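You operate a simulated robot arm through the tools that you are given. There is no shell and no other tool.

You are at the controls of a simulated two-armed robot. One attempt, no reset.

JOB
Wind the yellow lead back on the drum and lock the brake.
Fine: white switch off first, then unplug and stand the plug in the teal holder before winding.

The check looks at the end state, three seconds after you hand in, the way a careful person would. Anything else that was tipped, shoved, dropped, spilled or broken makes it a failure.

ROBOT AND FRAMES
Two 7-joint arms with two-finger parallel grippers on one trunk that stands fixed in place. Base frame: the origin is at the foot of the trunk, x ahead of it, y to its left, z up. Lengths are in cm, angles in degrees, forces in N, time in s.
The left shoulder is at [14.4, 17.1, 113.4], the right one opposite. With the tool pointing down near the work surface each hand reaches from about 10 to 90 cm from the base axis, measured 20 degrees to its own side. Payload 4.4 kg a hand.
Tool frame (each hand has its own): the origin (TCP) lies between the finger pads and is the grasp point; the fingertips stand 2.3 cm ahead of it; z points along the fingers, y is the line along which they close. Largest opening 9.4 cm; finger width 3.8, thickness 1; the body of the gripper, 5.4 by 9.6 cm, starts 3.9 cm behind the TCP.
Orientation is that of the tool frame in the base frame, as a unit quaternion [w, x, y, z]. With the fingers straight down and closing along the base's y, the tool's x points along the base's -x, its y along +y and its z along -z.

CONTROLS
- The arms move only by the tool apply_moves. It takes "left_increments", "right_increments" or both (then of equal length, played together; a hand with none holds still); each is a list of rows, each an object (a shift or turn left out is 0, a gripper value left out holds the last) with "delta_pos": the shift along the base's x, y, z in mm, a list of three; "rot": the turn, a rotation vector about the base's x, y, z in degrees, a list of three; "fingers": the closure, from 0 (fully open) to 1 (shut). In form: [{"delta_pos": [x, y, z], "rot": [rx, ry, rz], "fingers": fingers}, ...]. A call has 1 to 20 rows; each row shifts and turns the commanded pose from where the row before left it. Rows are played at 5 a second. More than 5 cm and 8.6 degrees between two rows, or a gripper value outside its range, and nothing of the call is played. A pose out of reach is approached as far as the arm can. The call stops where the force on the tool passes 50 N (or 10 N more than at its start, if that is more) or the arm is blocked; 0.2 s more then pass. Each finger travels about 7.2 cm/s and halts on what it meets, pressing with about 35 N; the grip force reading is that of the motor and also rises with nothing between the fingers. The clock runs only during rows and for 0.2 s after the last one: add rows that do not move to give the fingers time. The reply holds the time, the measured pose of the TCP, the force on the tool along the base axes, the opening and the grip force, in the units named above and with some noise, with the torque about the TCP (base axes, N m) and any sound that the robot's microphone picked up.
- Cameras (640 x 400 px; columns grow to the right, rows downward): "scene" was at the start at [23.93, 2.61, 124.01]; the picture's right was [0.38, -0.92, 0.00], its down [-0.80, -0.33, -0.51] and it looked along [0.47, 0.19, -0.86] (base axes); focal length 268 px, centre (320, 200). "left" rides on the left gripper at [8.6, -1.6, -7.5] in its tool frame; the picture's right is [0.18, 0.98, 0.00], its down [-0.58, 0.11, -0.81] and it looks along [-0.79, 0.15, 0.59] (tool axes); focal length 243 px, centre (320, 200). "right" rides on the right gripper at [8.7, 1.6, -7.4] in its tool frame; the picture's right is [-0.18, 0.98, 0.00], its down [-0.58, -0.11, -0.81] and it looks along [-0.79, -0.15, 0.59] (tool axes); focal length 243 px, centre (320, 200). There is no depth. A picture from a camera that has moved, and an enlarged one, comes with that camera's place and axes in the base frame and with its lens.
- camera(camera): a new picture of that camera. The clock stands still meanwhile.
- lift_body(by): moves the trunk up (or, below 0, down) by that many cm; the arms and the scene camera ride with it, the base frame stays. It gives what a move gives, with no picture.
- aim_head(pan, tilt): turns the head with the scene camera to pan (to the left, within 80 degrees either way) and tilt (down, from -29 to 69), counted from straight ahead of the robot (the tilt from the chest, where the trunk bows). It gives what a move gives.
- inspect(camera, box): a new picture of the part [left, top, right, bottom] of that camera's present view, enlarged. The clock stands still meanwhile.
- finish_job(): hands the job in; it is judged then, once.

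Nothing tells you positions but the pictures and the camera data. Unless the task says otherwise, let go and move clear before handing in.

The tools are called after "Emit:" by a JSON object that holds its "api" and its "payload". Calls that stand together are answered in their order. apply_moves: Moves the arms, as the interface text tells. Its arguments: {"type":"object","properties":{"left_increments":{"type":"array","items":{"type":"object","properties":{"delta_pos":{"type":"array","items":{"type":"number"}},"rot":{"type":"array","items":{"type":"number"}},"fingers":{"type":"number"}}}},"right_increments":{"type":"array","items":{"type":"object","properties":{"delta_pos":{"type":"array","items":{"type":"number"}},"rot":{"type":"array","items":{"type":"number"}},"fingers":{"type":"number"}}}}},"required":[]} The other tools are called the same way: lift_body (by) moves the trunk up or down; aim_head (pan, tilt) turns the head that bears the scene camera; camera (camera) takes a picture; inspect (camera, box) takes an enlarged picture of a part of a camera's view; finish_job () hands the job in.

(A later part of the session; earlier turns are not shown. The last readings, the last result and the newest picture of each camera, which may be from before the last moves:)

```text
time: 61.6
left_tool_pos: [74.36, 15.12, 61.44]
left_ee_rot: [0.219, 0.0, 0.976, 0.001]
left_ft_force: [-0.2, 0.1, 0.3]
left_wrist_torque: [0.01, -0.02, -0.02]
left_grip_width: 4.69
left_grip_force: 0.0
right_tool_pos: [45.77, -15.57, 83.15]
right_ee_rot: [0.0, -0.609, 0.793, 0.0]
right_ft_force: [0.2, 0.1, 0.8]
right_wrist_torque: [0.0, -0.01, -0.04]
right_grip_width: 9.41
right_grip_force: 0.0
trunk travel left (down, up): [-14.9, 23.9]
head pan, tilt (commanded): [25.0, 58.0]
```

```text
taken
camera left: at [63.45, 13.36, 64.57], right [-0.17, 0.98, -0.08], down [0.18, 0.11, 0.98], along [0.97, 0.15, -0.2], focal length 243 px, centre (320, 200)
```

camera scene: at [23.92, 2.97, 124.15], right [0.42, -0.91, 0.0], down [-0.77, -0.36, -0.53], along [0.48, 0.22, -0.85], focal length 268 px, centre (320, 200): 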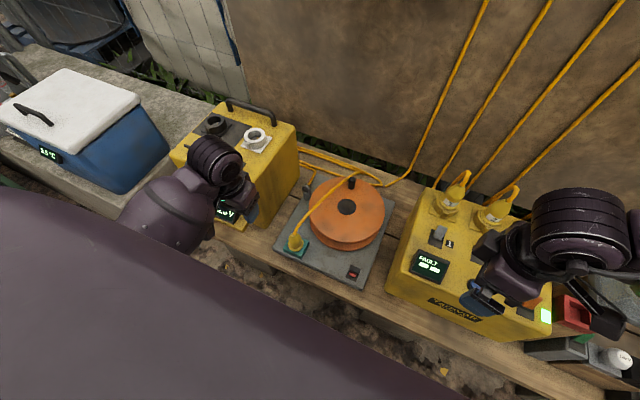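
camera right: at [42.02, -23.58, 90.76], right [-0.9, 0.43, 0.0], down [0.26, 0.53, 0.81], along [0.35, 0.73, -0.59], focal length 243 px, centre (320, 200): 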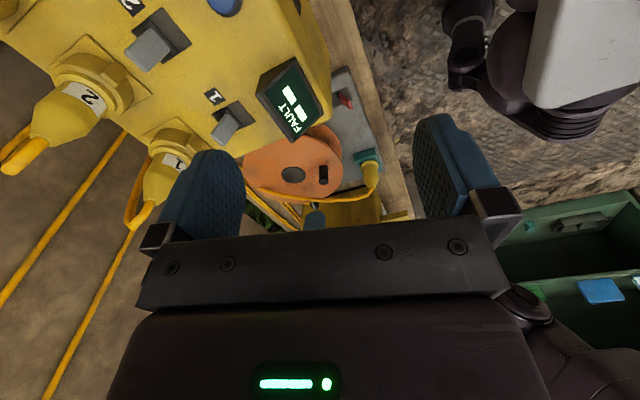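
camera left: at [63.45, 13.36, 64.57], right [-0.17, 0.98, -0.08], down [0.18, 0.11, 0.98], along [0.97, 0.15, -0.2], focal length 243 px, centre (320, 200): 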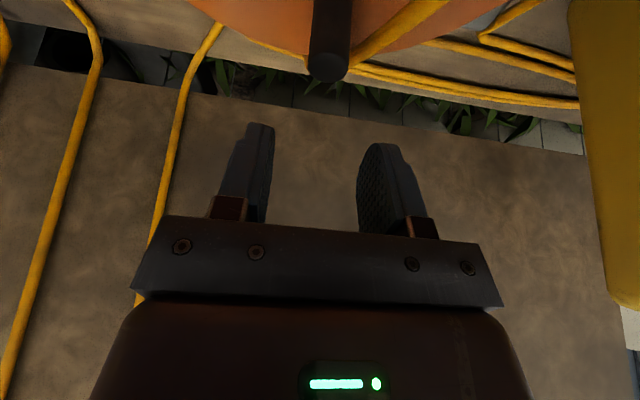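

The peg is centred to within 3 mm. I'll adjust, lower around it and close.

Emit:
{"api": "apply_moves", "payload": {"left_increments": [{"delta_pos": [-2, -2.5, -20]}, {"delta_pos": [0, 0, -25]}, {"delta_pos": [0, 0, -22]}, {}, {"fingers": 0.8}, {"fingers": 1.0}, {}, {}]}}

Emit:
{"api": "camera", "payload": {"camera": "left"}}

```text
time: 63.5
left_tool_pos: [74.17, 14.73, 54.74]
left_ee_rot: [0.218, 0.0, 0.976, 0.0]
left_ft_force: [3.3, 0.2, -1.9]
left_wrist_torque: [-0.75, 0.04, 0.01]
left_grip_width: 2.13
left_grip_force: 44.5
right_tool_pos: [45.82, -15.65, 83.31]
right_ee_rot: [-0.001, -0.609, 0.793, 0.0]
right_ft_force: [-0.2, -0.7, -0.9]
right_wrist_torque: [0.03, 0.0, -0.02]
right_grip_width: 9.41
right_grip_force: 0.1
trunk travel left (down, up): [-14.9, 23.9]
head pan, tilt (commanded): [25.0, 58.0]
```

```text
taken
camera left: at [63.25, 13.0, 57.89], right [-0.17, 0.98, -0.08], down [0.18, 0.11, 0.98], along [0.97, 0.15, -0.2], focal length 243 px, centre (320, 200)
```

left: 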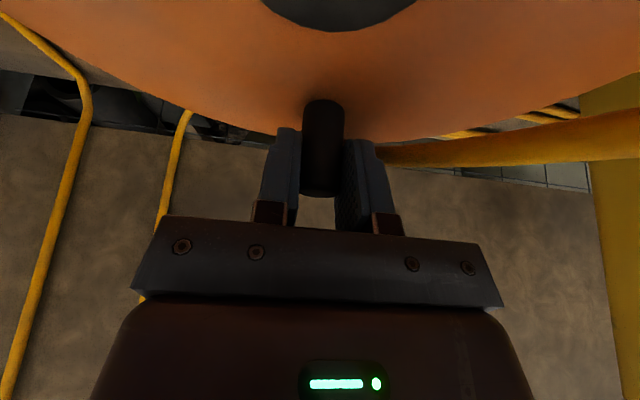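

Gripped with little load. Now I'll wind clockwise along the circle (centre about 66.6, 13.5, radius 7.7), first about 120°.

Emit:
{"api": "apply_moves", "payload": {"left_increments": [{"delta_pos": [0.8, -16.1, 0]}, {"delta_pos": [-2.5, -15.9, 0]}, {"delta_pos": [-5.8, -15.0, 0]}, {"delta_pos": [-8.8, -13.5, 0]}, {"delta_pos": [-11.4, -11.4, 0]}, {"delta_pos": [-13.5, -8.8, 0]}, {"delta_pos": [-15.0, -5.8, 0]}, {"delta_pos": [-15.9, -2.5, 0]}, {"delta_pos": [-16.1, 0.8, 0]}, {"delta_pos": [-15.5, 4.2, 0]}]}}

Emit:
{"api": "inspect", "payload": {"camera": "scene", "box": [240, 120, 430, 290]}}

```text
time: 65.7
left_tool_pos: [63.55, 6.2, 54.82]
left_ee_rot: [0.216, 0.0, 0.976, 0.002]
left_ft_force: [-8.6, -19.8, -4.7]
left_wrist_torque: [-1.21, 0.6, -0.1]
left_grip_width: 2.12
left_grip_force: 45.3
right_tool_pos: [45.84, -15.71, 83.0]
right_ee_rot: [0.0, -0.608, 0.794, 0.0]
right_ft_force: [-0.9, 0.4, -0.6]
right_wrist_torque: [0.04, 0.01, 0.02]
right_grip_width: 9.4
right_grip_force: 0.1
trunk travel left (down, up): [-14.9, 23.9]
head pan, tilt (commanded): [25.0, 58.0]
```

```text
2.35 times, centred on (335, 205) of scene
camera zoom: at [23.95, 2.88, 124.14], right [0.42, -0.91, 0.0], down [-0.77, -0.36, -0.53], along [0.48, 0.22, -0.85], focal length 630 px, centre (285, 188)
```

zoom: 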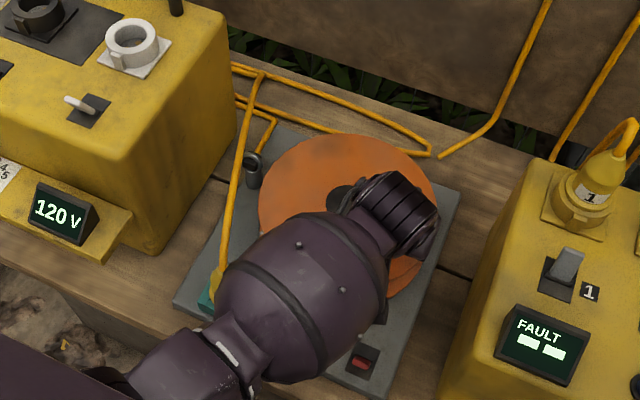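

The lead is winding on quickly – one whole bench run has gone (the plug's lead now meets the loops by the yellow box). Continuing clockwise another 120°.

Emit:
{"api": "apply_moves", "payload": {"left_increments": [{"delta_pos": [-14.9, 6.5, 0]}, {"delta_pos": [-12.5, 9.8, 0]}, {"delta_pos": [-10.1, 12.5, 0]}, {"delta_pos": [-7.3, 14.4, 0]}, {"delta_pos": [-4.2, 15.5, 0]}, {"delta_pos": [-0.8, 16.1, 0]}, {"delta_pos": [2.5, 15.9, 0]}, {"delta_pos": [5.8, 15.0, 0]}, {"delta_pos": [8.8, 13.5, 0]}, {"delta_pos": [11.4, 11.4, 0]}]}}

Emit:
{"api": "inspect", "payload": {"camera": "scene", "box": [240, 120, 430, 290]}}

```text
time: 67.8
left_tool_pos: [61.67, 19.7, 54.76]
left_ee_rot: [0.217, 0.001, 0.976, 0.001]
left_ft_force: [-7.1, 9.2, -16.6]
left_wrist_torque: [-0.21, -0.23, 0.06]
left_grip_width: 2.13
left_grip_force: 44.9
right_tool_pos: [45.87, -15.57, 83.26]
right_ee_rot: [-0.001, -0.609, 0.793, -0.001]
right_ft_force: [0.4, 0.0, -0.1]
right_wrist_torque: [-0.06, 0.0, 0.01]
right_grip_width: 9.41
right_grip_force: 0.0
trunk travel left (down, up): [-14.9, 23.9]
head pan, tilt (commanded): [25.0, 58.0]
```

```text
2.35 times, centred on (335, 205) of scene
camera zoom: at [24.01, 3.02, 124.12], right [0.42, -0.91, 0.0], down [-0.77, -0.36, -0.53], along [0.48, 0.22, -0.85], focal length 630 px, centre (285, 188)
```

zoom: 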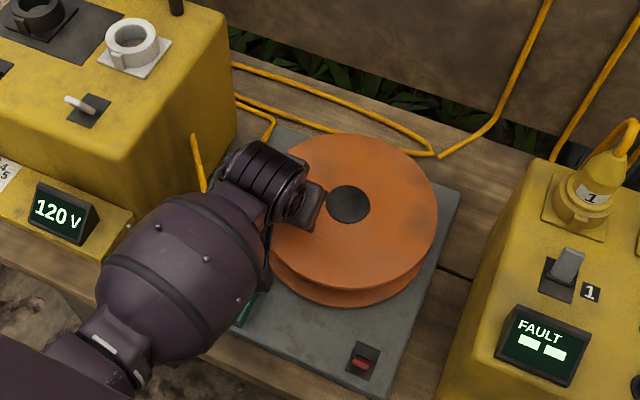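

Smooth so far; the lead now runs toward the loop end behind the yellow box. Continuing clockwise over the far side.

Emit:
{"api": "apply_moves", "payload": {"left_increments": [{"delta_pos": [13.5, 8.8, -2]}, {"delta_pos": [15.0, 5.8, 0]}, {"delta_pos": [15.9, 2.5, 0]}, {"delta_pos": [16.1, -0.8, 0]}, {"delta_pos": [15.5, -4.2, 0]}, {"delta_pos": [14.4, -7.3, 0]}, {"delta_pos": [12.5, -10.1, 0]}, {"delta_pos": [10.1, -12.5, 0]}, {"delta_pos": [7.3, -14.4, 0]}, {"delta_pos": [4.2, -15.5, 0]}]}}

Emit:
{"api": "inspect", "payload": {"camera": "scene", "box": [240, 120, 430, 290]}}

```text
time: 70.0
left_tool_pos: [74.19, 14.42, 54.8]
left_ee_rot: [0.22, 0.0, 0.975, 0.0]
left_ft_force: [8.8, -0.2, 12.5]
left_wrist_torque: [0.5, -0.84, 0.0]
left_grip_width: 2.14
left_grip_force: 45.4
right_tool_pos: [45.7, -15.72, 83.22]
right_ee_rot: [0.001, -0.608, 0.794, -0.001]
right_ft_force: [0.3, -0.3, -0.2]
right_wrist_torque: [0.0, 0.01, 0.01]
right_grip_width: 9.43
right_grip_force: 0.0
trunk travel left (down, up): [-14.9, 23.9]
head pan, tilt (commanded): [25.0, 58.0]
```

```text
2.35 times, centred on (335, 205) of scene
camera zoom: at [23.83, 2.93, 124.21], right [0.42, -0.91, 0.0], down [-0.77, -0.36, -0.53], along [0.48, 0.22, -0.85], focal length 630 px, centre (285, 188)
```

zoom: 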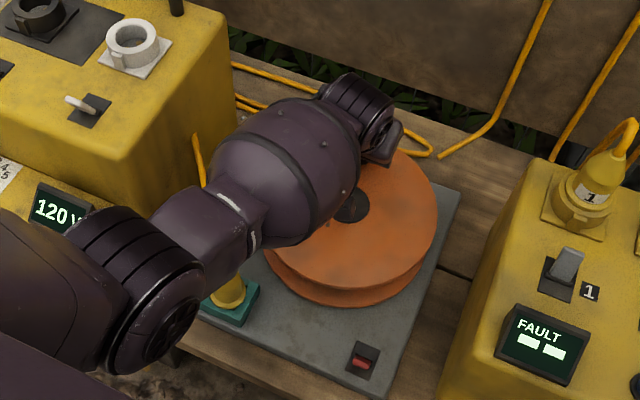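

One full turn done since regrasping, forces low. Continuing the second turn.

Emit:
{"api": "apply_moves", "payload": {"left_increments": [{"delta_pos": [0.8, -16.1, 0]}, {"delta_pos": [-2.5, -15.9, 0]}, {"delta_pos": [-5.8, -15.0, 0]}, {"delta_pos": [-8.8, -13.5, 0]}, {"delta_pos": [-11.4, -11.4, 0]}, {"delta_pos": [-13.5, -8.8, 0]}, {"delta_pos": [-15.0, -5.8, 0]}, {"delta_pos": [-15.9, -2.5, 0]}, {"delta_pos": [-16.1, 0.8, 0]}, {"delta_pos": [-15.5, 4.2, 0]}]}}

Emit:
{"api": "inspect", "payload": {"camera": "scene", "box": [240, 120, 430, 290]}}

```text
time: 72.2
left_tool_pos: [63.84, 6.29, 54.89]
left_ee_rot: [0.22, 0.0, 0.975, 0.001]
left_ft_force: [2.2, 6.0, 27.8]
left_wrist_torque: [-0.82, 0.51, 0.03]
left_grip_width: 2.17
left_grip_force: 45.5
right_tool_pos: [45.67, -15.65, 83.26]
right_ee_rot: [0.001, -0.609, 0.793, -0.002]
right_ft_force: [-0.7, 0.1, -0.5]
right_wrist_torque: [0.0, 0.02, 0.03]
right_grip_width: 9.42
right_grip_force: 0.0
trunk travel left (down, up): [-14.9, 23.9]
head pan, tilt (commanded): [25.0, 58.0]
```

```text
2.35 times, centred on (335, 205) of scene
camera zoom: at [23.74, 2.98, 124.22], right [0.42, -0.91, 0.0], down [-0.77, -0.36, -0.53], along [0.48, 0.22, -0.85], focal length 630 px, centre (285, 188)
```

zoom: 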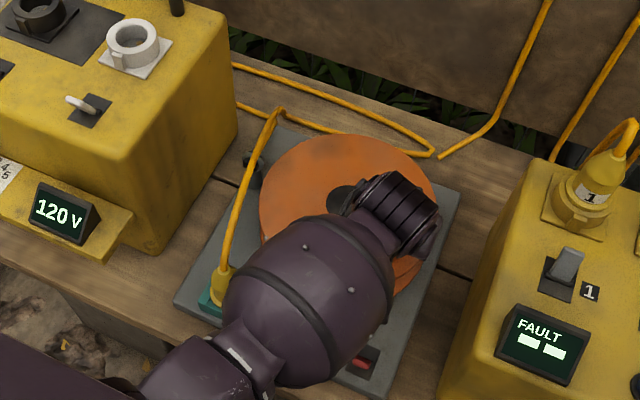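

The lead now meets the bench only near the bend just before the guide, so winding is almost complete. I'll zoom in to see exactly what remains.

Emit:
{"api": "inspect", "payload": {"camera": "scene", "box": [270, 130, 380, 200]}}

Emit:
{"api": "inspect", "payload": {"camera": "right", "box": [220, 100, 420, 225]}}

Emit:
{"api": "camera", "payload": {"camera": "left"}}

```text
5.71 times, centred on (325, 165) of scene
camera zoom: at [23.74, 2.98, 124.22], right [0.42, -0.91, 0.0], down [-0.77, -0.36, -0.53], along [0.48, 0.22, -0.85], focal length 1529 px, centre (291, 400)
```

zoom: 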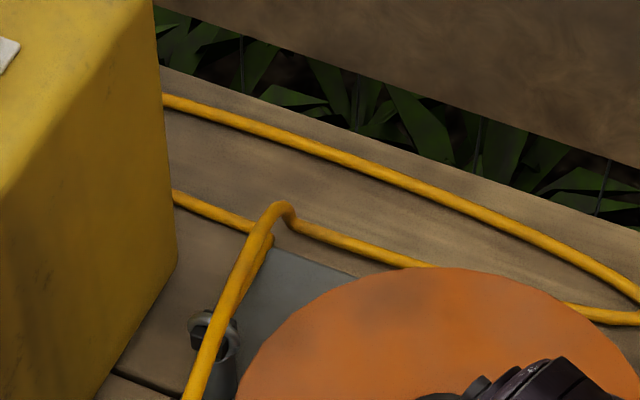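

```text
3.20 times, centred on (320, 162) of right
camera zoom: at [41.9, -23.55, 90.87], right [-0.9, 0.43, 0.0], down [0.25, 0.53, 0.81], along [0.35, 0.73, -0.59], focal length 776 px, centre (320, 320)
```

zoom: 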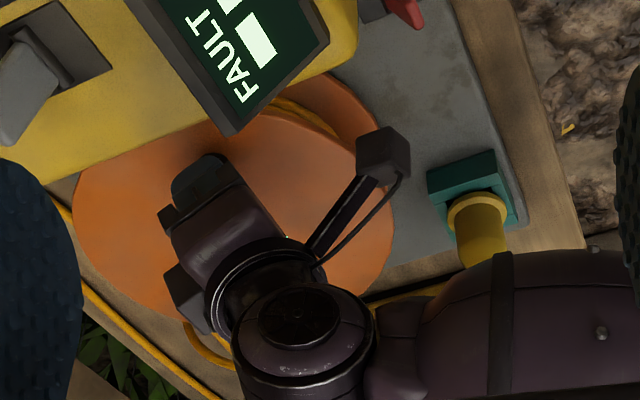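

```text
taken
camera left: at [52.8, 4.5, 57.88], right [-0.17, 0.98, -0.08], down [0.18, 0.11, 0.98], along [0.97, 0.15, -0.19], focal length 243 px, centre (320, 200)
```

left: 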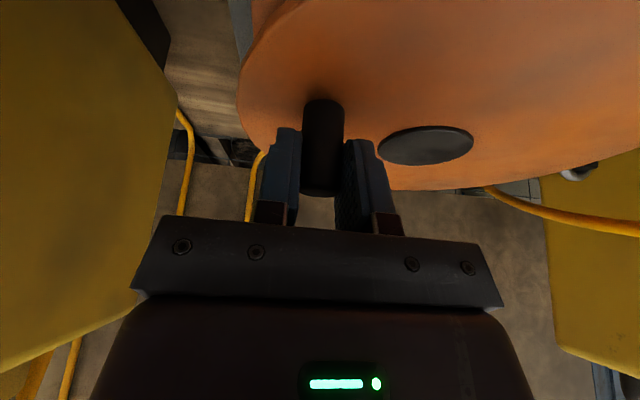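

The lead still has about one lower run, one upper run and the last leg to the guide left (roughly half), and yellow cord is now visible in the drum groove. Continuing clockwise with a 2 mm height correction.

Emit:
{"api": "apply_moves", "payload": {"left_increments": [{"delta_pos": [-14.4, 7.3, 2]}, {"delta_pos": [-12.5, 10.1, 0]}, {"delta_pos": [-10.1, 12.5, 0]}, {"delta_pos": [-7.3, 14.4, 0]}, {"delta_pos": [-4.2, 15.5, 0]}, {"delta_pos": [-0.8, 16.1, 0]}, {"delta_pos": [2.5, 15.9, 0]}, {"delta_pos": [5.8, 15.0, 0]}, {"delta_pos": [8.8, 13.5, 0]}, {"delta_pos": [11.4, 11.4, 0]}, {"delta_pos": [13.5, 8.8, 0]}, {"delta_pos": [15.0, 5.8, 0]}, {"delta_pos": [15.9, 2.5, 0]}, {"delta_pos": [16.1, -0.8, 0]}, {"delta_pos": [15.5, -4.2, 0]}, {"delta_pos": [14.4, -7.3, 0]}, {"delta_pos": [12.5, -10.1, 0]}, {"delta_pos": [10.1, -12.5, 0]}, {"delta_pos": [7.3, -14.4, 0]}, {"delta_pos": [4.2, -15.5, 0]}]}}

Emit:
{"api": "inspect", "payload": {"camera": "scene", "box": [240, 120, 430, 290]}}

```text
time: 76.5
left_tool_pos: [74.2, 14.64, 54.78]
left_ee_rot: [0.219, 0.001, 0.976, -0.001]
left_ft_force: [18.9, 2.2, -2.5]
left_wrist_torque: [-0.16, -0.04, 0.01]
left_grip_width: 2.12
left_grip_force: 44.7
right_tool_pos: [45.9, -15.6, 83.2]
right_ee_rot: [-0.001, -0.609, 0.793, -0.001]
right_ft_force: [0.5, -0.3, -0.8]
right_wrist_torque: [0.0, 0.03, 0.03]
right_grip_width: 9.41
right_grip_force: 0.1
trunk travel left (down, up): [-14.9, 23.9]
head pan, tilt (commanded): [25.0, 58.0]
```

```text
2.35 times, centred on (335, 205) of scene
camera zoom: at [24.02, 2.95, 124.14], right [0.42, -0.91, 0.0], down [-0.77, -0.36, -0.53], along [0.48, 0.22, -0.85], focal length 630 px, centre (285, 188)
```

zoom: 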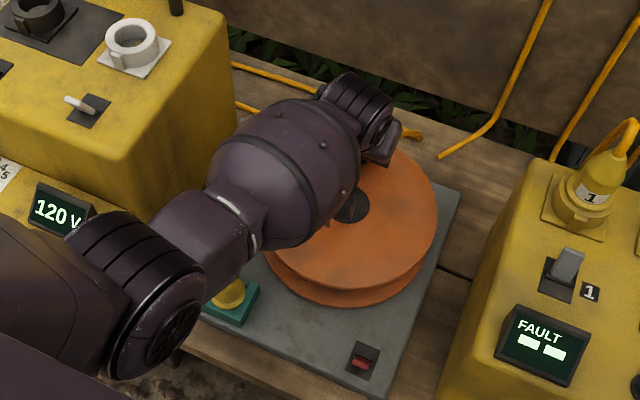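

The lower run is gone too; now the upper run toward the box is being taken in. Continuing another 120° with a small correction.

Emit:
{"api": "apply_moves", "payload": {"left_increments": [{"delta_pos": [2.3, -16.1, 0]}, {"delta_pos": [-2.5, -15.9, 0]}, {"delta_pos": [-5.8, -15.0, 0]}, {"delta_pos": [-8.8, -13.5, 0]}, {"delta_pos": [-11.4, -11.4, 0]}, {"delta_pos": [-13.5, -8.8, 0]}, {"delta_pos": [-15.0, -5.8, 0]}, {"delta_pos": [-15.9, -2.5, 0]}, {"delta_pos": [-16.1, 0.8, 0]}, {"delta_pos": [-15.5, 4.2, 0]}, {}]}}

Emit:
{"api": "inspect", "payload": {"camera": "scene", "box": [240, 120, 430, 290]}}

```text
time: 78.8
left_tool_pos: [63.69, 6.17, 54.89]
left_ee_rot: [0.218, 0.0, 0.976, 0.001]
left_ft_force: [-6.3, -17.2, 0.8]
left_wrist_torque: [-0.74, -0.38, -0.07]
left_grip_width: 2.13
left_grip_force: 45.0
right_tool_pos: [45.93, -15.75, 83.28]
right_ee_rot: [0.0, -0.608, 0.794, 0.0]
right_ft_force: [0.2, 0.0, -0.4]
right_wrist_torque: [0.02, -0.01, 0.01]
right_grip_width: 9.4
right_grip_force: 0.2
trunk travel left (down, up): [-14.9, 23.9]
head pan, tilt (commanded): [25.0, 58.0]
```

```text
2.35 times, centred on (335, 205) of scene
camera zoom: at [23.9, 2.88, 124.15], right [0.42, -0.91, 0.0], down [-0.77, -0.36, -0.53], along [0.48, 0.22, -0.85], focal length 630 px, centre (285, 188)
```

zoom: 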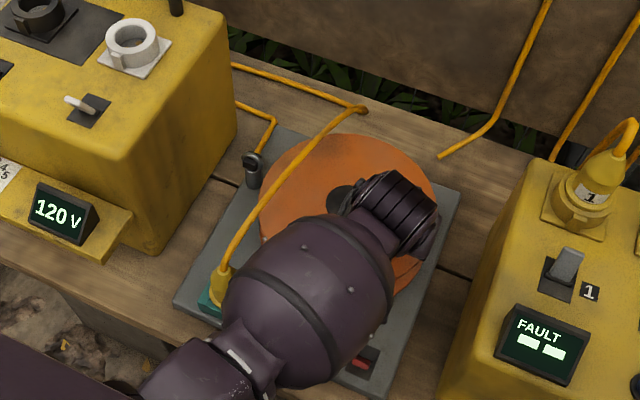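

The lead now meets the upper run about halfway. Continuing clockwise 120° more, then I'll check again.

Emit:
{"api": "apply_moves", "payload": {"left_increments": [{"delta_pos": [-14.4, 6.3, 0]}, {"delta_pos": [-12.5, 10.1, 0]}, {"delta_pos": [-10.1, 12.5, 0]}, {"delta_pos": [-7.3, 14.4, 0]}, {"delta_pos": [-4.2, 15.5, 0]}, {"delta_pos": [-0.8, 16.1, 0]}, {"delta_pos": [2.5, 15.9, 0]}, {"delta_pos": [5.8, 15.0, 0]}, {"delta_pos": [8.8, 13.5, 0]}, {"delta_pos": [11.4, 11.4, 0]}, {"delta_pos": [13.5, 8.8, 0]}, {"delta_pos": [15.0, 5.8, 0]}, {"delta_pos": [15.9, 2.5, 0]}, {}]}}

Emit:
{"api": "inspect", "payload": {"camera": "scene", "box": [240, 120, 430, 290]}}

Emit:
{"api": "inspect", "payload": {"camera": "right", "box": [220, 100, 420, 225]}}

```text
time: 81.8
left_tool_pos: [66.28, 21.25, 54.7]
left_ee_rot: [0.219, 0.0, 0.976, 0.001]
left_ft_force: [-1.3, 28.4, -3.4]
left_wrist_torque: [0.15, -0.28, 0.14]
left_grip_width: 2.12
left_grip_force: 45.2
right_tool_pos: [45.89, -15.61, 83.14]
right_ee_rot: [-0.001, -0.609, 0.793, -0.001]
right_ft_force: [-0.2, -0.5, 0.2]
right_wrist_torque: [0.0, 0.02, 0.02]
right_grip_width: 9.4
right_grip_force: 0.0
trunk travel left (down, up): [-14.9, 23.9]
head pan, tilt (commanded): [25.0, 58.0]
```

```text
2.35 times, centred on (335, 205) of scene
camera zoom: at [23.96, 3.1, 124.15], right [0.42, -0.91, 0.0], down [-0.77, -0.36, -0.53], along [0.48, 0.22, -0.85], focal length 630 px, centre (285, 188)
```

zoom: 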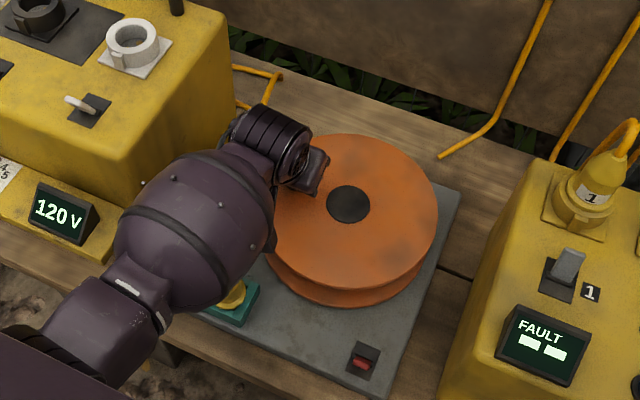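

```text
3.20 times, centred on (320, 162) of right
camera zoom: at [42.05, -23.47, 90.78], right [-0.9, 0.43, 0.0], down [0.26, 0.54, 0.81], along [0.35, 0.73, -0.59], focal length 776 px, centre (320, 320)
```

zoom: 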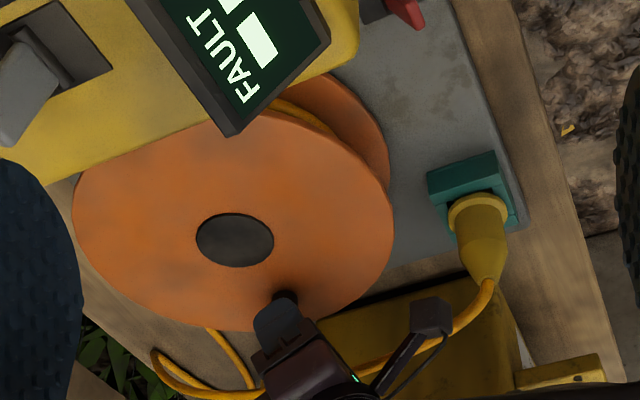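

Now only the end near the box and the last leg to the guide remain. I'll continue carefully in smaller portions.

Emit:
{"api": "apply_moves", "payload": {"left_increments": [{"delta_pos": [16.1, 2.2, 0]}, {"delta_pos": [15.5, -4.2, 0]}, {"delta_pos": [14.4, -7.3, 0]}, {"delta_pos": [12.5, -10.1, 0]}, {"delta_pos": [10.1, -12.5, 0]}, {"delta_pos": [7.3, -14.4, 0]}, {"delta_pos": [4.2, -15.5, 0]}, {"delta_pos": [0.8, -17.1, 0]}, {"delta_pos": [-2.5, -17.9, 0]}, {"delta_pos": [-5.8, -15.0, 0]}, {"delta_pos": [-8.8, -13.5, 0]}, {}]}}

Emit:
{"api": "inspect", "payload": {"camera": "scene", "box": [240, 120, 430, 290]}}

Emit:
{"api": "inspect", "payload": {"camera": "right", "box": [220, 100, 420, 225]}}

```text
time: 84.5
left_tool_pos: [72.49, 8.45, 54.78]
left_ee_rot: [0.218, 0.0, 0.976, 0.0]
left_ft_force: [3.0, -1.1, -6.8]
left_wrist_torque: [-0.32, 0.31, 0.01]
left_grip_width: 2.08
left_grip_force: 44.7
right_tool_pos: [45.81, -15.69, 83.19]
right_ee_rot: [0.0, -0.609, 0.793, -0.001]
right_ft_force: [-0.4, -0.1, 0.2]
right_wrist_torque: [-0.01, -0.01, 0.01]
right_grip_width: 9.4
right_grip_force: 0.0
trunk travel left (down, up): [-14.9, 23.9]
head pan, tilt (commanded): [25.0, 58.0]
```

```text
2.35 times, centred on (335, 205) of scene
camera zoom: at [24.01, 2.94, 124.13], right [0.42, -0.91, 0.0], down [-0.77, -0.36, -0.53], along [0.48, 0.22, -0.85], focal length 630 px, centre (285, 188)
```

zoom: 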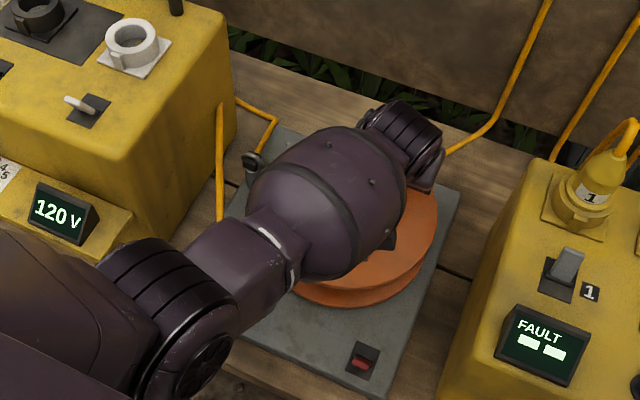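

```text
3.20 times, centred on (320, 162) of right
camera zoom: at [42.07, -23.58, 90.71], right [-0.9, 0.43, 0.0], down [0.26, 0.53, 0.81], along [0.35, 0.73, -0.59], focal length 776 px, centre (320, 320)
```

zoom: 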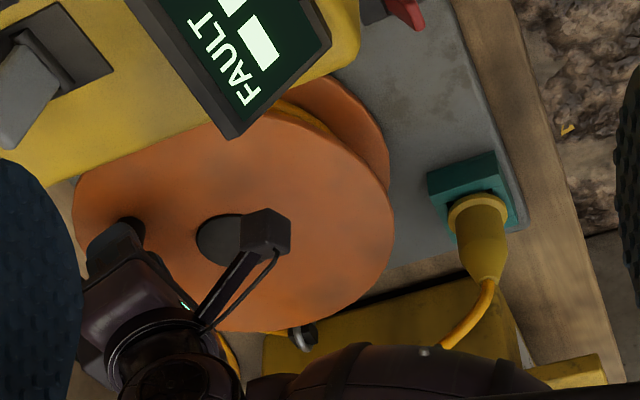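

Only the last leg (box to bend to guide) remains. Continuing in ~50–70° portions so I can stop at the right moment.

Emit:
{"api": "apply_moves", "payload": {"left_increments": [{"delta_pos": [-11.4, -11.4, 0]}, {"delta_pos": [-13.5, -8.8, 0]}, {"delta_pos": [-15.0, -5.8, 0]}, {"delta_pos": [-15.9, -2.5, 0]}, {"delta_pos": [-16.1, 0.8, 0]}, {"delta_pos": [-15.5, 4.2, 0]}, {}]}}

Emit:
{"api": "inspect", "payload": {"camera": "scene", "box": [240, 120, 430, 290]}}

Emit:
{"api": "camera", "payload": {"camera": "left"}}

```text
time: 86.0
left_tool_pos: [63.94, 6.12, 54.83]
left_ee_rot: [0.217, 0.001, 0.976, 0.0]
left_ft_force: [0.8, -0.8, -5.0]
left_wrist_torque: [-0.16, -0.81, -0.01]
left_grip_width: 2.13
left_grip_force: 45.1
right_tool_pos: [45.84, -15.62, 83.17]
right_ee_rot: [0.0, -0.609, 0.793, 0.0]
right_ft_force: [-0.5, 0.1, 0.4]
right_wrist_torque: [0.02, -0.01, 0.01]
right_grip_width: 9.42
right_grip_force: 0.0
trunk travel left (down, up): [-14.9, 23.9]
head pan, tilt (commanded): [25.0, 58.0]
```

```text
2.35 times, centred on (335, 205) of scene
camera zoom: at [23.95, 2.96, 124.15], right [0.42, -0.91, 0.0], down [-0.77, -0.36, -0.53], along [0.48, 0.22, -0.85], focal length 630 px, centre (285, 188)
```

zoom: 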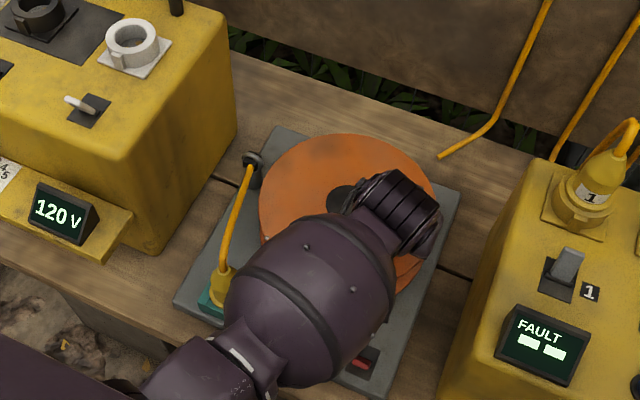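

```text
taken
camera left: at [52.97, 4.46, 57.95], right [-0.17, 0.98, -0.08], down [0.18, 0.11, 0.98], along [0.97, 0.15, -0.2], focal length 243 px, centre (320, 200)
```

left: 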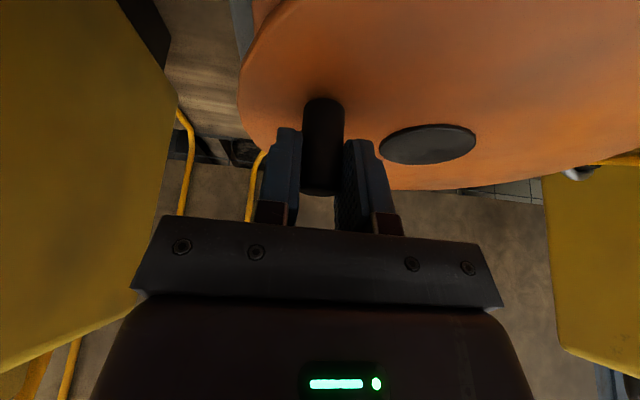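

All the loops are gone: the lead now runs directly from the plug to the guide. I'll zoom in to see whether it still has slack.

Emit:
{"api": "inspect", "payload": {"camera": "scene", "box": [290, 170, 370, 250]}}

Emit:
{"api": "inspect", "payload": {"camera": "right", "box": [260, 110, 400, 200]}}

```text
5.00 times, centred on (330, 210) of scene
camera zoom: at [23.95, 2.96, 124.15], right [0.42, -0.91, 0.0], down [-0.77, -0.36, -0.53], along [0.48, 0.22, -0.85], focal length 1338 px, centre (270, 150)
```

zoom: 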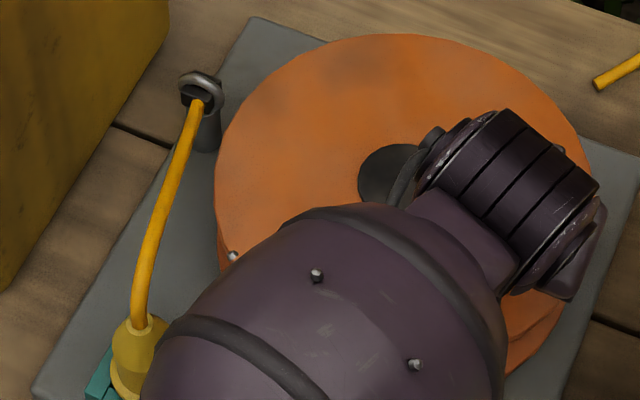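

```text
4.44 times, centred on (330, 155) of right
camera zoom: at [42.04, -23.57, 90.74], right [-0.9, 0.43, 0.0], down [0.26, 0.53, 0.81], along [0.35, 0.73, -0.59], focal length 1078 px, centre (276, 400)
```

zoom: 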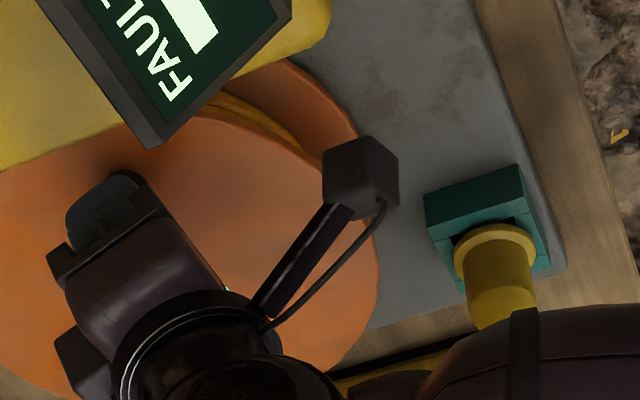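

The lead hangs directly between plug and guide with hardly any slack. I'll try another 12° in two gentle half-steps to see whether it tightens or meets a stop.

Emit:
{"api": "apply_moves", "payload": {"left_increments": [{"delta_pos": [-7.3, 3.4, 0]}, {"delta_pos": [-7.1, 3.9, 0]}, {}]}}

Emit:
{"api": "inspect", "payload": {"camera": "scene", "box": [290, 170, 370, 250]}}

```text
time: 86.8
left_tool_pos: [62.44, 6.81, 54.88]
left_ee_rot: [0.218, 0.0, 0.976, -0.001]
left_ft_force: [-3.0, -6.1, -0.9]
left_wrist_torque: [-0.18, 0.43, -0.06]
left_grip_width: 2.11
left_grip_force: 45.3
right_tool_pos: [45.82, -15.8, 83.28]
right_ee_rot: [0.0, -0.609, 0.794, -0.001]
right_ft_force: [0.4, -0.2, 0.6]
right_wrist_torque: [0.02, -0.01, 0.0]
right_grip_width: 9.38
right_grip_force: 0.2
trunk travel left (down, up): [-14.9, 23.9]
head pan, tilt (commanded): [25.0, 58.0]
```

```text
5.00 times, centred on (330, 210) of scene
camera zoom: at [23.92, 2.93, 124.16], right [0.42, -0.91, 0.0], down [-0.77, -0.36, -0.53], along [0.48, 0.22, -0.85], focal length 1338 px, centre (270, 150)
```

zoom: 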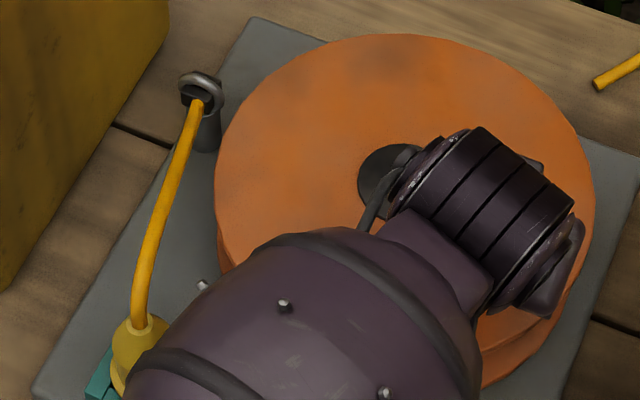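

The lead didn't change further and there's no resistance. I'll nudge another 24° gently, watching the plug, to make sure it is fully taken up.

Emit:
{"api": "apply_moves", "payload": {"left_increments": [{"delta_pos": [-6.5, 4.7, 0]}, {"delta_pos": [-6.0, 5.4, 0]}, {"delta_pos": [-5.4, 6.0, 0]}, {"delta_pos": [-4.7, 6.5, 0]}, {}]}}

Emit:
{"api": "inspect", "payload": {"camera": "scene", "box": [290, 170, 370, 250]}}

Emit:
{"api": "inspect", "payload": {"camera": "right", "box": [260, 110, 400, 200]}}

```text
time: 88.0
left_tool_pos: [59.98, 9.06, 54.85]
left_ee_rot: [0.217, 0.001, 0.976, 0.0]
left_ft_force: [-21.6, -15.1, 1.8]
left_wrist_torque: [-0.27, 0.21, -0.1]
left_grip_width: 2.11
left_grip_force: 44.6
right_tool_pos: [45.78, -15.82, 83.19]
right_ee_rot: [0.001, -0.609, 0.793, 0.0]
right_ft_force: [0.8, -0.8, -0.5]
right_wrist_torque: [0.02, 0.02, 0.03]
right_grip_width: 9.39
right_grip_force: 0.0
trunk travel left (down, up): [-14.9, 23.9]
head pan, tilt (commanded): [25.0, 58.0]
```

```text
5.00 times, centred on (330, 210) of scene
camera zoom: at [23.82, 2.88, 124.18], right [0.42, -0.91, 0.0], down [-0.77, -0.36, -0.53], along [0.48, 0.22, -0.85], focal length 1338 px, centre (270, 150)
```

zoom: 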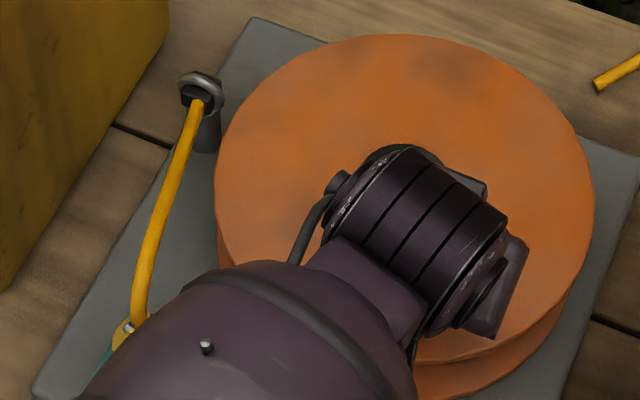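

```text
4.44 times, centred on (330, 155) of right
camera zoom: at [41.94, -23.62, 90.77], right [-0.9, 0.43, 0.0], down [0.26, 0.53, 0.81], along [0.35, 0.73, -0.59], focal length 1078 px, centre (276, 400)
```

zoom: 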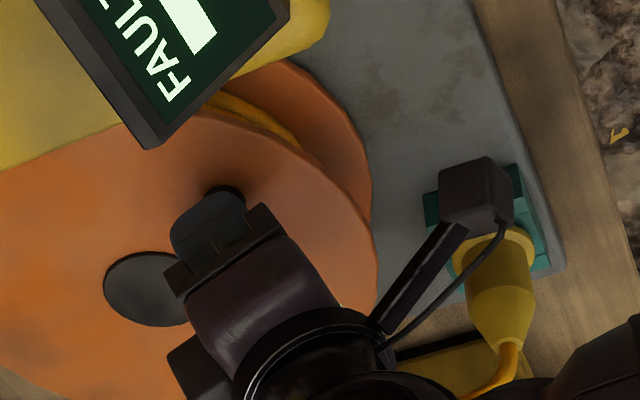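

Still free and unchanged, so the lead is fully taken up. I'll bring the peg round the last ~36° to complete four full turns, gently, then release.

Emit:
{"api": "apply_moves", "payload": {"left_increments": [{"delta_pos": [-6.0, 6.0, 0]}, {"delta_pos": [-4.3, 6.9, 0]}, {"delta_pos": [-2.5, 7.6, 0]}, {"delta_pos": [-1.7, 7.9, 0]}, {"delta_pos": [-0.8, 8.0, 0]}, {}]}}

Emit:
{"api": "inspect", "payload": {"camera": "scene", "box": [260, 160, 380, 290]}}

Emit:
{"api": "inspect", "payload": {"camera": "right", "box": [260, 110, 400, 200]}}

```text
time: 89.5
left_tool_pos: [58.76, 12.81, 54.96]
left_ee_rot: [0.219, 0.0, 0.976, 0.001]
left_ft_force: [6.3, 0.2, -10.6]
left_wrist_torque: [0.09, -1.08, 0.0]
left_grip_width: 2.09
left_grip_force: 45.1
right_tool_pos: [45.83, -15.68, 83.13]
right_ee_rot: [0.0, -0.609, 0.793, -0.001]
right_ft_force: [0.2, 0.8, -0.2]
right_wrist_torque: [-0.04, -0.01, -0.01]
right_grip_width: 9.38
right_grip_force: 0.1
trunk travel left (down, up): [-14.9, 23.9]
head pan, tilt (commanded): [25.0, 58.0]
```

```text
3.08 times, centred on (320, 225) of scene
camera zoom: at [24.01, 2.98, 124.14], right [0.42, -0.91, 0.0], down [-0.77, -0.36, -0.53], along [0.48, 0.22, -0.85], focal length 823 px, centre (320, 123)
```

zoom: 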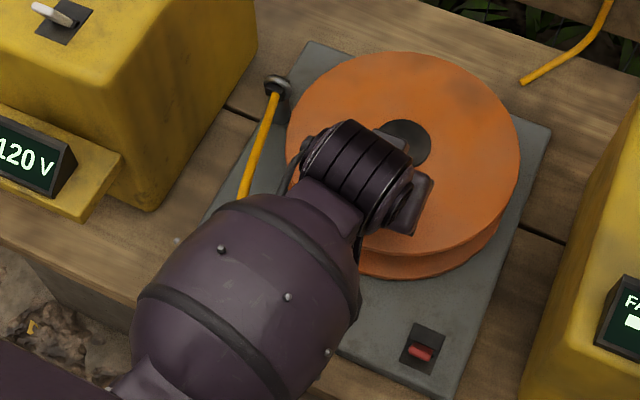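

```text
4.44 times, centred on (330, 155) of right
camera zoom: at [42.08, -23.56, 90.73], right [-0.9, 0.43, 0.0], down [0.26, 0.53, 0.81], along [0.35, 0.73, -0.59], focal length 1078 px, centre (276, 400)
```

zoom: 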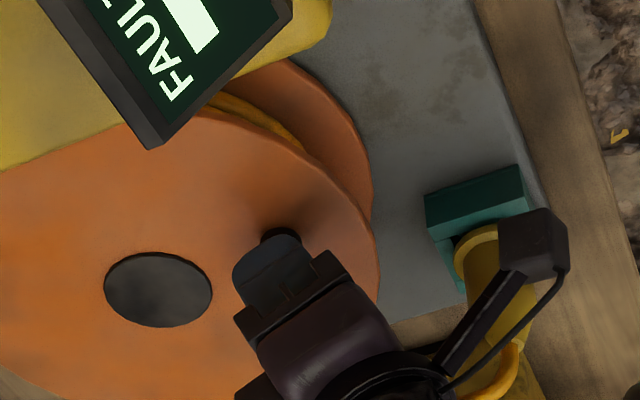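

Four turns complete, plug still standing. I'll release the peg, lift the left hand clear and away, and check that the drum stays put.

Emit:
{"api": "apply_moves", "payload": {"left_increments": [{"fingers": 0.8}, {"fingers": 0.5}, {"fingers": 0.45}, {"delta_pos": [0, 0, 15]}, {"delta_pos": [0, 0, 30]}, {"delta_pos": [0, 0, 40]}, {"delta_pos": [-10, 20, 40]}, {"delta_pos": [-30, 35, 0]}, {"delta_pos": [-30, 35, 0]}, {"delta_pos": [-30, 35, 0]}, {"delta_pos": [-30, 35, 0]}, {"delta_pos": [-20, 40, 0]}, {}]}}

Emit:
{"api": "camera", "payload": {"camera": "scene"}}

Emit:
{"api": "inspect", "payload": {"camera": "scene", "box": [250, 150, 410, 290]}}

Emit:
{"api": "inspect", "payload": {"camera": "right", "box": [220, 60, 420, 225]}}

```text
time: 92.2
left_tool_pos: [43.55, 32.87, 67.12]
left_ee_rot: [0.219, 0.001, 0.976, 0.0]
left_ft_force: [0.8, 0.0, 0.8]
left_wrist_torque: [-0.03, 0.0, -0.02]
left_grip_width: 5.17
left_grip_force: 0.0
right_tool_pos: [45.95, -15.58, 83.18]
right_ee_rot: [-0.001, -0.609, 0.793, -0.001]
right_ft_force: [-0.1, 0.6, -0.2]
right_wrist_torque: [0.05, -0.01, -0.02]
right_grip_width: 9.38
right_grip_force: 0.0
trunk travel left (down, up): [-14.9, 23.9]
head pan, tilt (commanded): [25.0, 58.0]
```

```text
taken
camera scene: at [23.93, 2.99, 124.15], right [0.42, -0.91, 0.0], down [-0.77, -0.36, -0.53], along [0.48, 0.22, -0.85], focal length 268 px, centre (320, 200)
```

scene: 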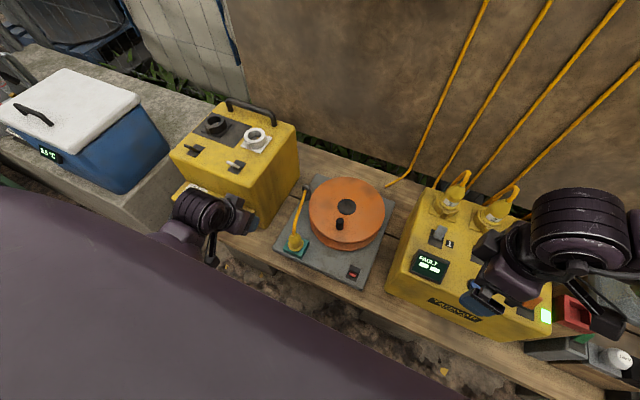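

```text
2.86 times, centred on (330, 220) of scene
camera zoom: at [23.93, 2.99, 124.15], right [0.42, -0.91, 0.0], down [-0.77, -0.36, -0.53], along [0.48, 0.22, -0.85], focal length 765 px, centre (291, 143)
```

zoom: 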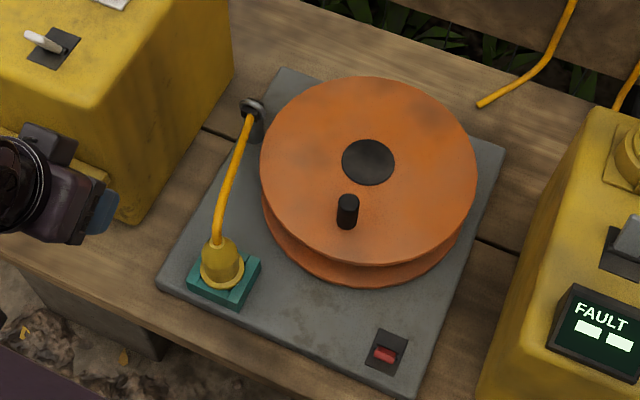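

```text
2.42 times, centred on (320, 142) of right
camera zoom: at [42.02, -23.54, 90.76], right [-0.9, 0.43, 0.0], down [0.26, 0.53, 0.81], along [0.35, 0.73, -0.59], focal length 588 px, centre (320, 339)
```

zoom: 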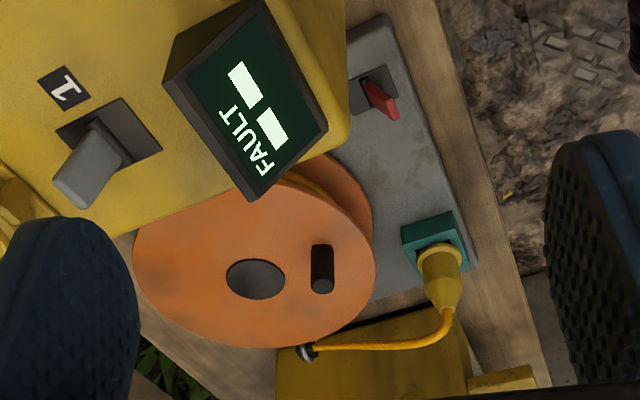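

The lead is neatly on the drum, running only from the guide to the standing plug. Next is the brake: the red lever (about 49.9, 3.8) leans toward me; I'll zoom in from both cameras to locate it precisely.

Emit:
{"api": "inspect", "payload": {"camera": "scene", "box": [330, 250, 378, 285]}}

Emit:
{"api": "inspect", "payload": {"camera": "right", "box": [315, 65, 375, 105]}}

Emit:
{"api": "inspect", "payload": {"camera": "scene", "box": [370, 180, 500, 320]}}

```text
11.43 times, centred on (354, 268) of scene
camera zoom: at [23.93, 2.99, 124.15], right [0.42, -0.91, 0.0], down [-0.77, -0.36, -0.53], along [0.48, 0.22, -0.85], focal length 3058 px, centre (-69, -571)
```

zoom: 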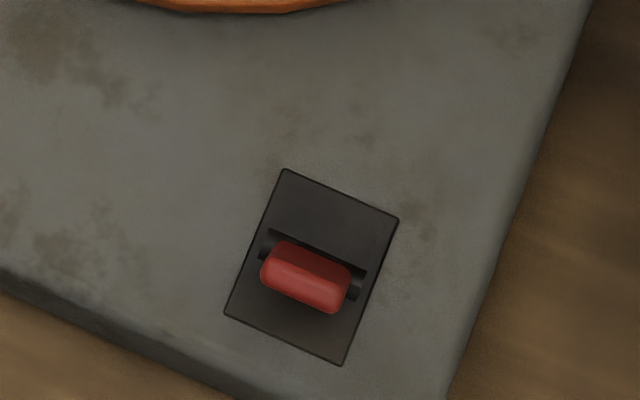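

```text
10.00 times, centred on (345, 85) of right
camera zoom: at [42.02, -23.54, 90.76], right [-0.9, 0.43, 0.0], down [0.26, 0.53, 0.81], along [0.35, 0.73, -0.59], focal length 2426 px, centre (70, 1350)
```

zoom: 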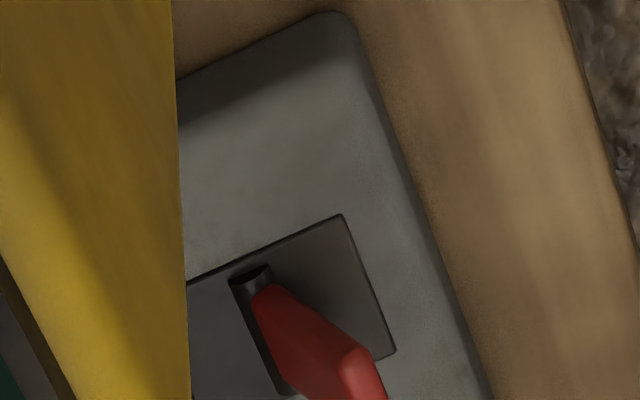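

```text
2.86 times, centred on (435, 250) of scene
camera zoom: at [23.93, 2.99, 124.15], right [0.42, -0.91, 0.0], down [-0.77, -0.36, -0.53], along [0.48, 0.22, -0.85], focal length 765 px, centre (-9, 57)
```

zoom: 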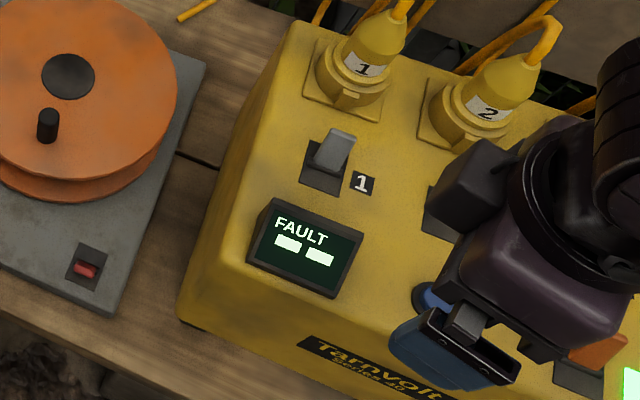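

The brake plate is at z about 43, hinge near (50.3, 4.0) and lever tip near (48.5, 4.0, 46.5), leaning toward me (unlocked, since the drum turned freely). I'll bring the right hand, fingers closed and vertical, in front of the lever to push it over to +x.

Emit:
{"api": "apply_moves", "payload": {"right_increments": [{"delta_pos": [-1, 10, 0], "rot": [0, 0, -7.5], "fingers": 0.5}, {"delta_pos": [-1, 20, 0], "rot": [0, 0, -7.5], "fingers": 1.0}, {"delta_pos": [-1, 20, -10], "rot": [0, 0, -7.5]}, {"delta_pos": [-1, 20, -20], "rot": [0, 0, -7.5]}, {"delta_pos": [-1, 20, -20], "rot": [0, 0, -7.5]}, {"delta_pos": [-1, 20, -20], "rot": [0, 0, -7.5]}, {"delta_pos": [-1, 20, -20], "rot": [0, 0, -7.5]}, {"delta_pos": [-1, 20, -30], "rot": [0, 0, -7.5]}, {"delta_pos": [-2, 20, -30], "rot": [0, 0, -7.5]}, {"delta_pos": [0, 26, -30], "rot": [0, 0, -7.5]}, {"delta_pos": [0, 0, -30]}, {}]}}

Emit:
{"api": "camera", "payload": {"camera": "right"}}

Emit:
{"api": "camera", "payload": {"camera": "scene"}}

```text
time: 94.8
left_tool_pos: [43.54, 32.93, 67.18]
left_ee_rot: [0.219, 0.0, 0.976, 0.001]
left_ft_force: [-0.8, 0.3, 0.3]
left_wrist_torque: [0.01, 0.0, 0.0]
left_grip_width: 5.15
left_grip_force: 0.1
right_tool_pos: [44.79, 4.09, 62.07]
right_ee_rot: [0.001, 0.001, 1.0, 0.0]
right_ft_force: [-0.1, 0.2, -0.6]
right_wrist_torque: [0.0, 0.02, 0.05]
right_grip_width: 0.01
right_grip_force: 34.5
trunk travel left (down, up): [-14.9, 23.9]
head pan, tilt (commanded): [25.0, 58.0]
```

```text
taken
camera right: at [36.08, 5.75, 69.54], right [0.19, 0.98, 0.0], down [0.58, -0.11, 0.81], along [0.79, -0.15, -0.59], focal length 243 px, centre (320, 200)
```

right: 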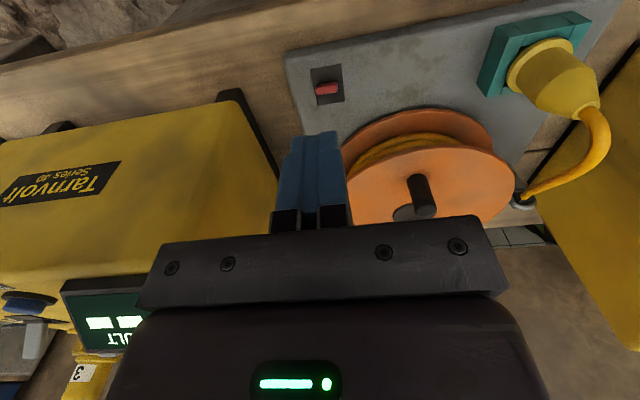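

```text
taken
camera scene: at [23.92, 2.93, 124.17], right [0.42, -0.91, 0.0], down [-0.77, -0.36, -0.53], along [0.48, 0.22, -0.85], focal length 268 px, centre (320, 200)
```

scene: 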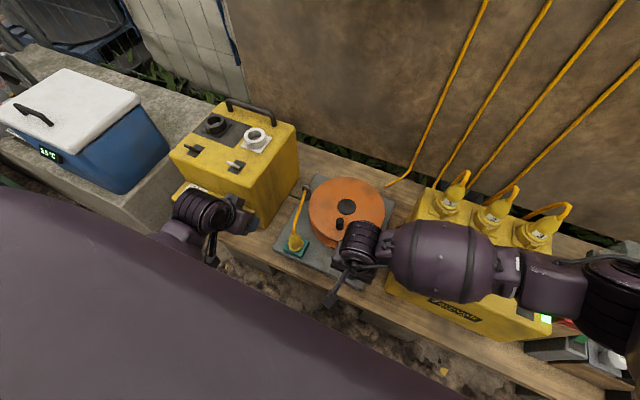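

The right hand is aligned in y, but its forearm lies low across the right-hand yellow box. To give clearance I'll raise the trunk 10 cm so the arm hangs more steeply, and then look before lowering the hand.

Emit:
{"api": "lift_body", "payload": {"by": 10}}

Emit:
{"api": "camera", "payload": {"camera": "scene"}}

```text
time: 96.2
left_tool_pos: [43.64, 32.82, 77.27]
left_ee_rot: [0.217, 0.0, 0.976, 0.001]
left_ft_force: [-0.1, 0.5, -0.4]
left_wrist_torque: [0.0, -0.02, 0.04]
left_grip_width: 5.17
left_grip_force: 0.0
right_tool_pos: [44.76, 3.93, 72.13]
right_ee_rot: [-0.001, 0.0, 1.0, 0.0]
right_ft_force: [-0.4, 0.3, -0.5]
right_wrist_torque: [-0.01, 0.03, 0.01]
right_grip_width: 0.0
right_grip_force: 34.6
trunk travel left (down, up): [-24.9, 13.9]
head pan, tilt (commanded): [25.0, 58.0]
```

```text
taken
camera scene: at [15.21, 2.96, 135.21], right [0.42, -0.91, 0.0], down [-0.77, -0.36, -0.53], along [0.48, 0.22, -0.85], focal length 268 px, centre (320, 200)
```

scene: 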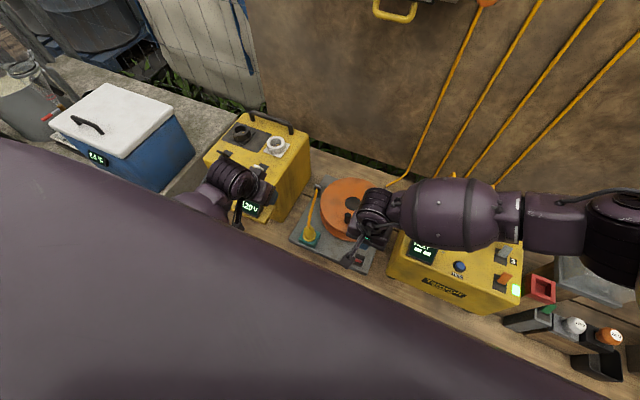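

The trunk is up. I'll lower the right hand in steps and watch its forearm relative to the box.

Emit:
{"api": "apply_moves", "payload": {"right_increments": [{"delta_pos": [0, 0, -30]}, {"delta_pos": [0, 0, -30]}, {"delta_pos": [0, 0, -30]}, {"delta_pos": [0, 0, -30]}, {}]}}

Emit:
{"api": "camera", "payload": {"camera": "scene"}}

Emit:
{"api": "camera", "payload": {"camera": "right"}}

```text
time: 97.4
left_tool_pos: [43.71, 32.82, 77.3]
left_ee_rot: [0.218, 0.001, 0.976, 0.001]
left_ft_force: [-0.9, -0.2, 0.5]
left_wrist_torque: [0.01, 0.0, 0.03]
left_grip_width: 5.18
left_grip_force: 0.1
right_tool_pos: [44.91, 3.93, 60.0]
right_ee_rot: [0.0, 0.0, 1.0, 0.0]
right_ft_force: [0.0, -0.1, 0.7]
right_wrist_torque: [0.0, 0.06, 0.05]
right_grip_width: 0.01
right_grip_force: 34.9
trunk travel left (down, up): [-24.9, 13.9]
head pan, tilt (commanded): [25.0, 58.0]
```

```text
taken
camera scene: at [15.12, 2.95, 135.24], right [0.42, -0.91, 0.0], down [-0.77, -0.36, -0.53], along [0.48, 0.22, -0.85], focal length 268 px, centre (320, 200)
```

scene: 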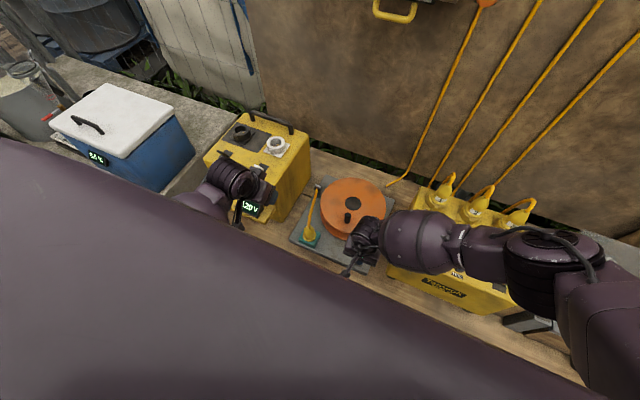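

```text
taken
camera right: at [36.33, 5.45, 67.61], right [0.18, 0.98, 0.0], down [0.58, -0.11, 0.81], along [0.79, -0.15, -0.59], focal length 243 px, centre (320, 200)
```

right: 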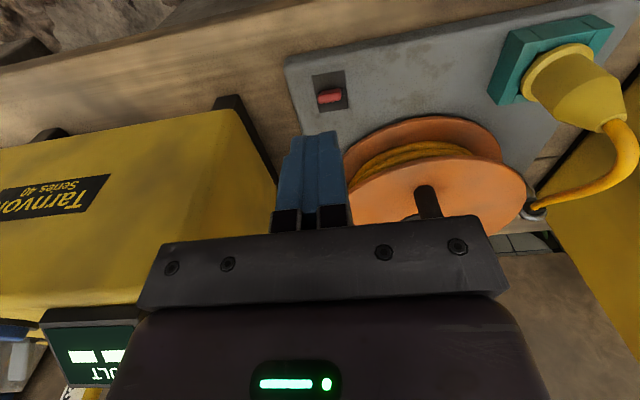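

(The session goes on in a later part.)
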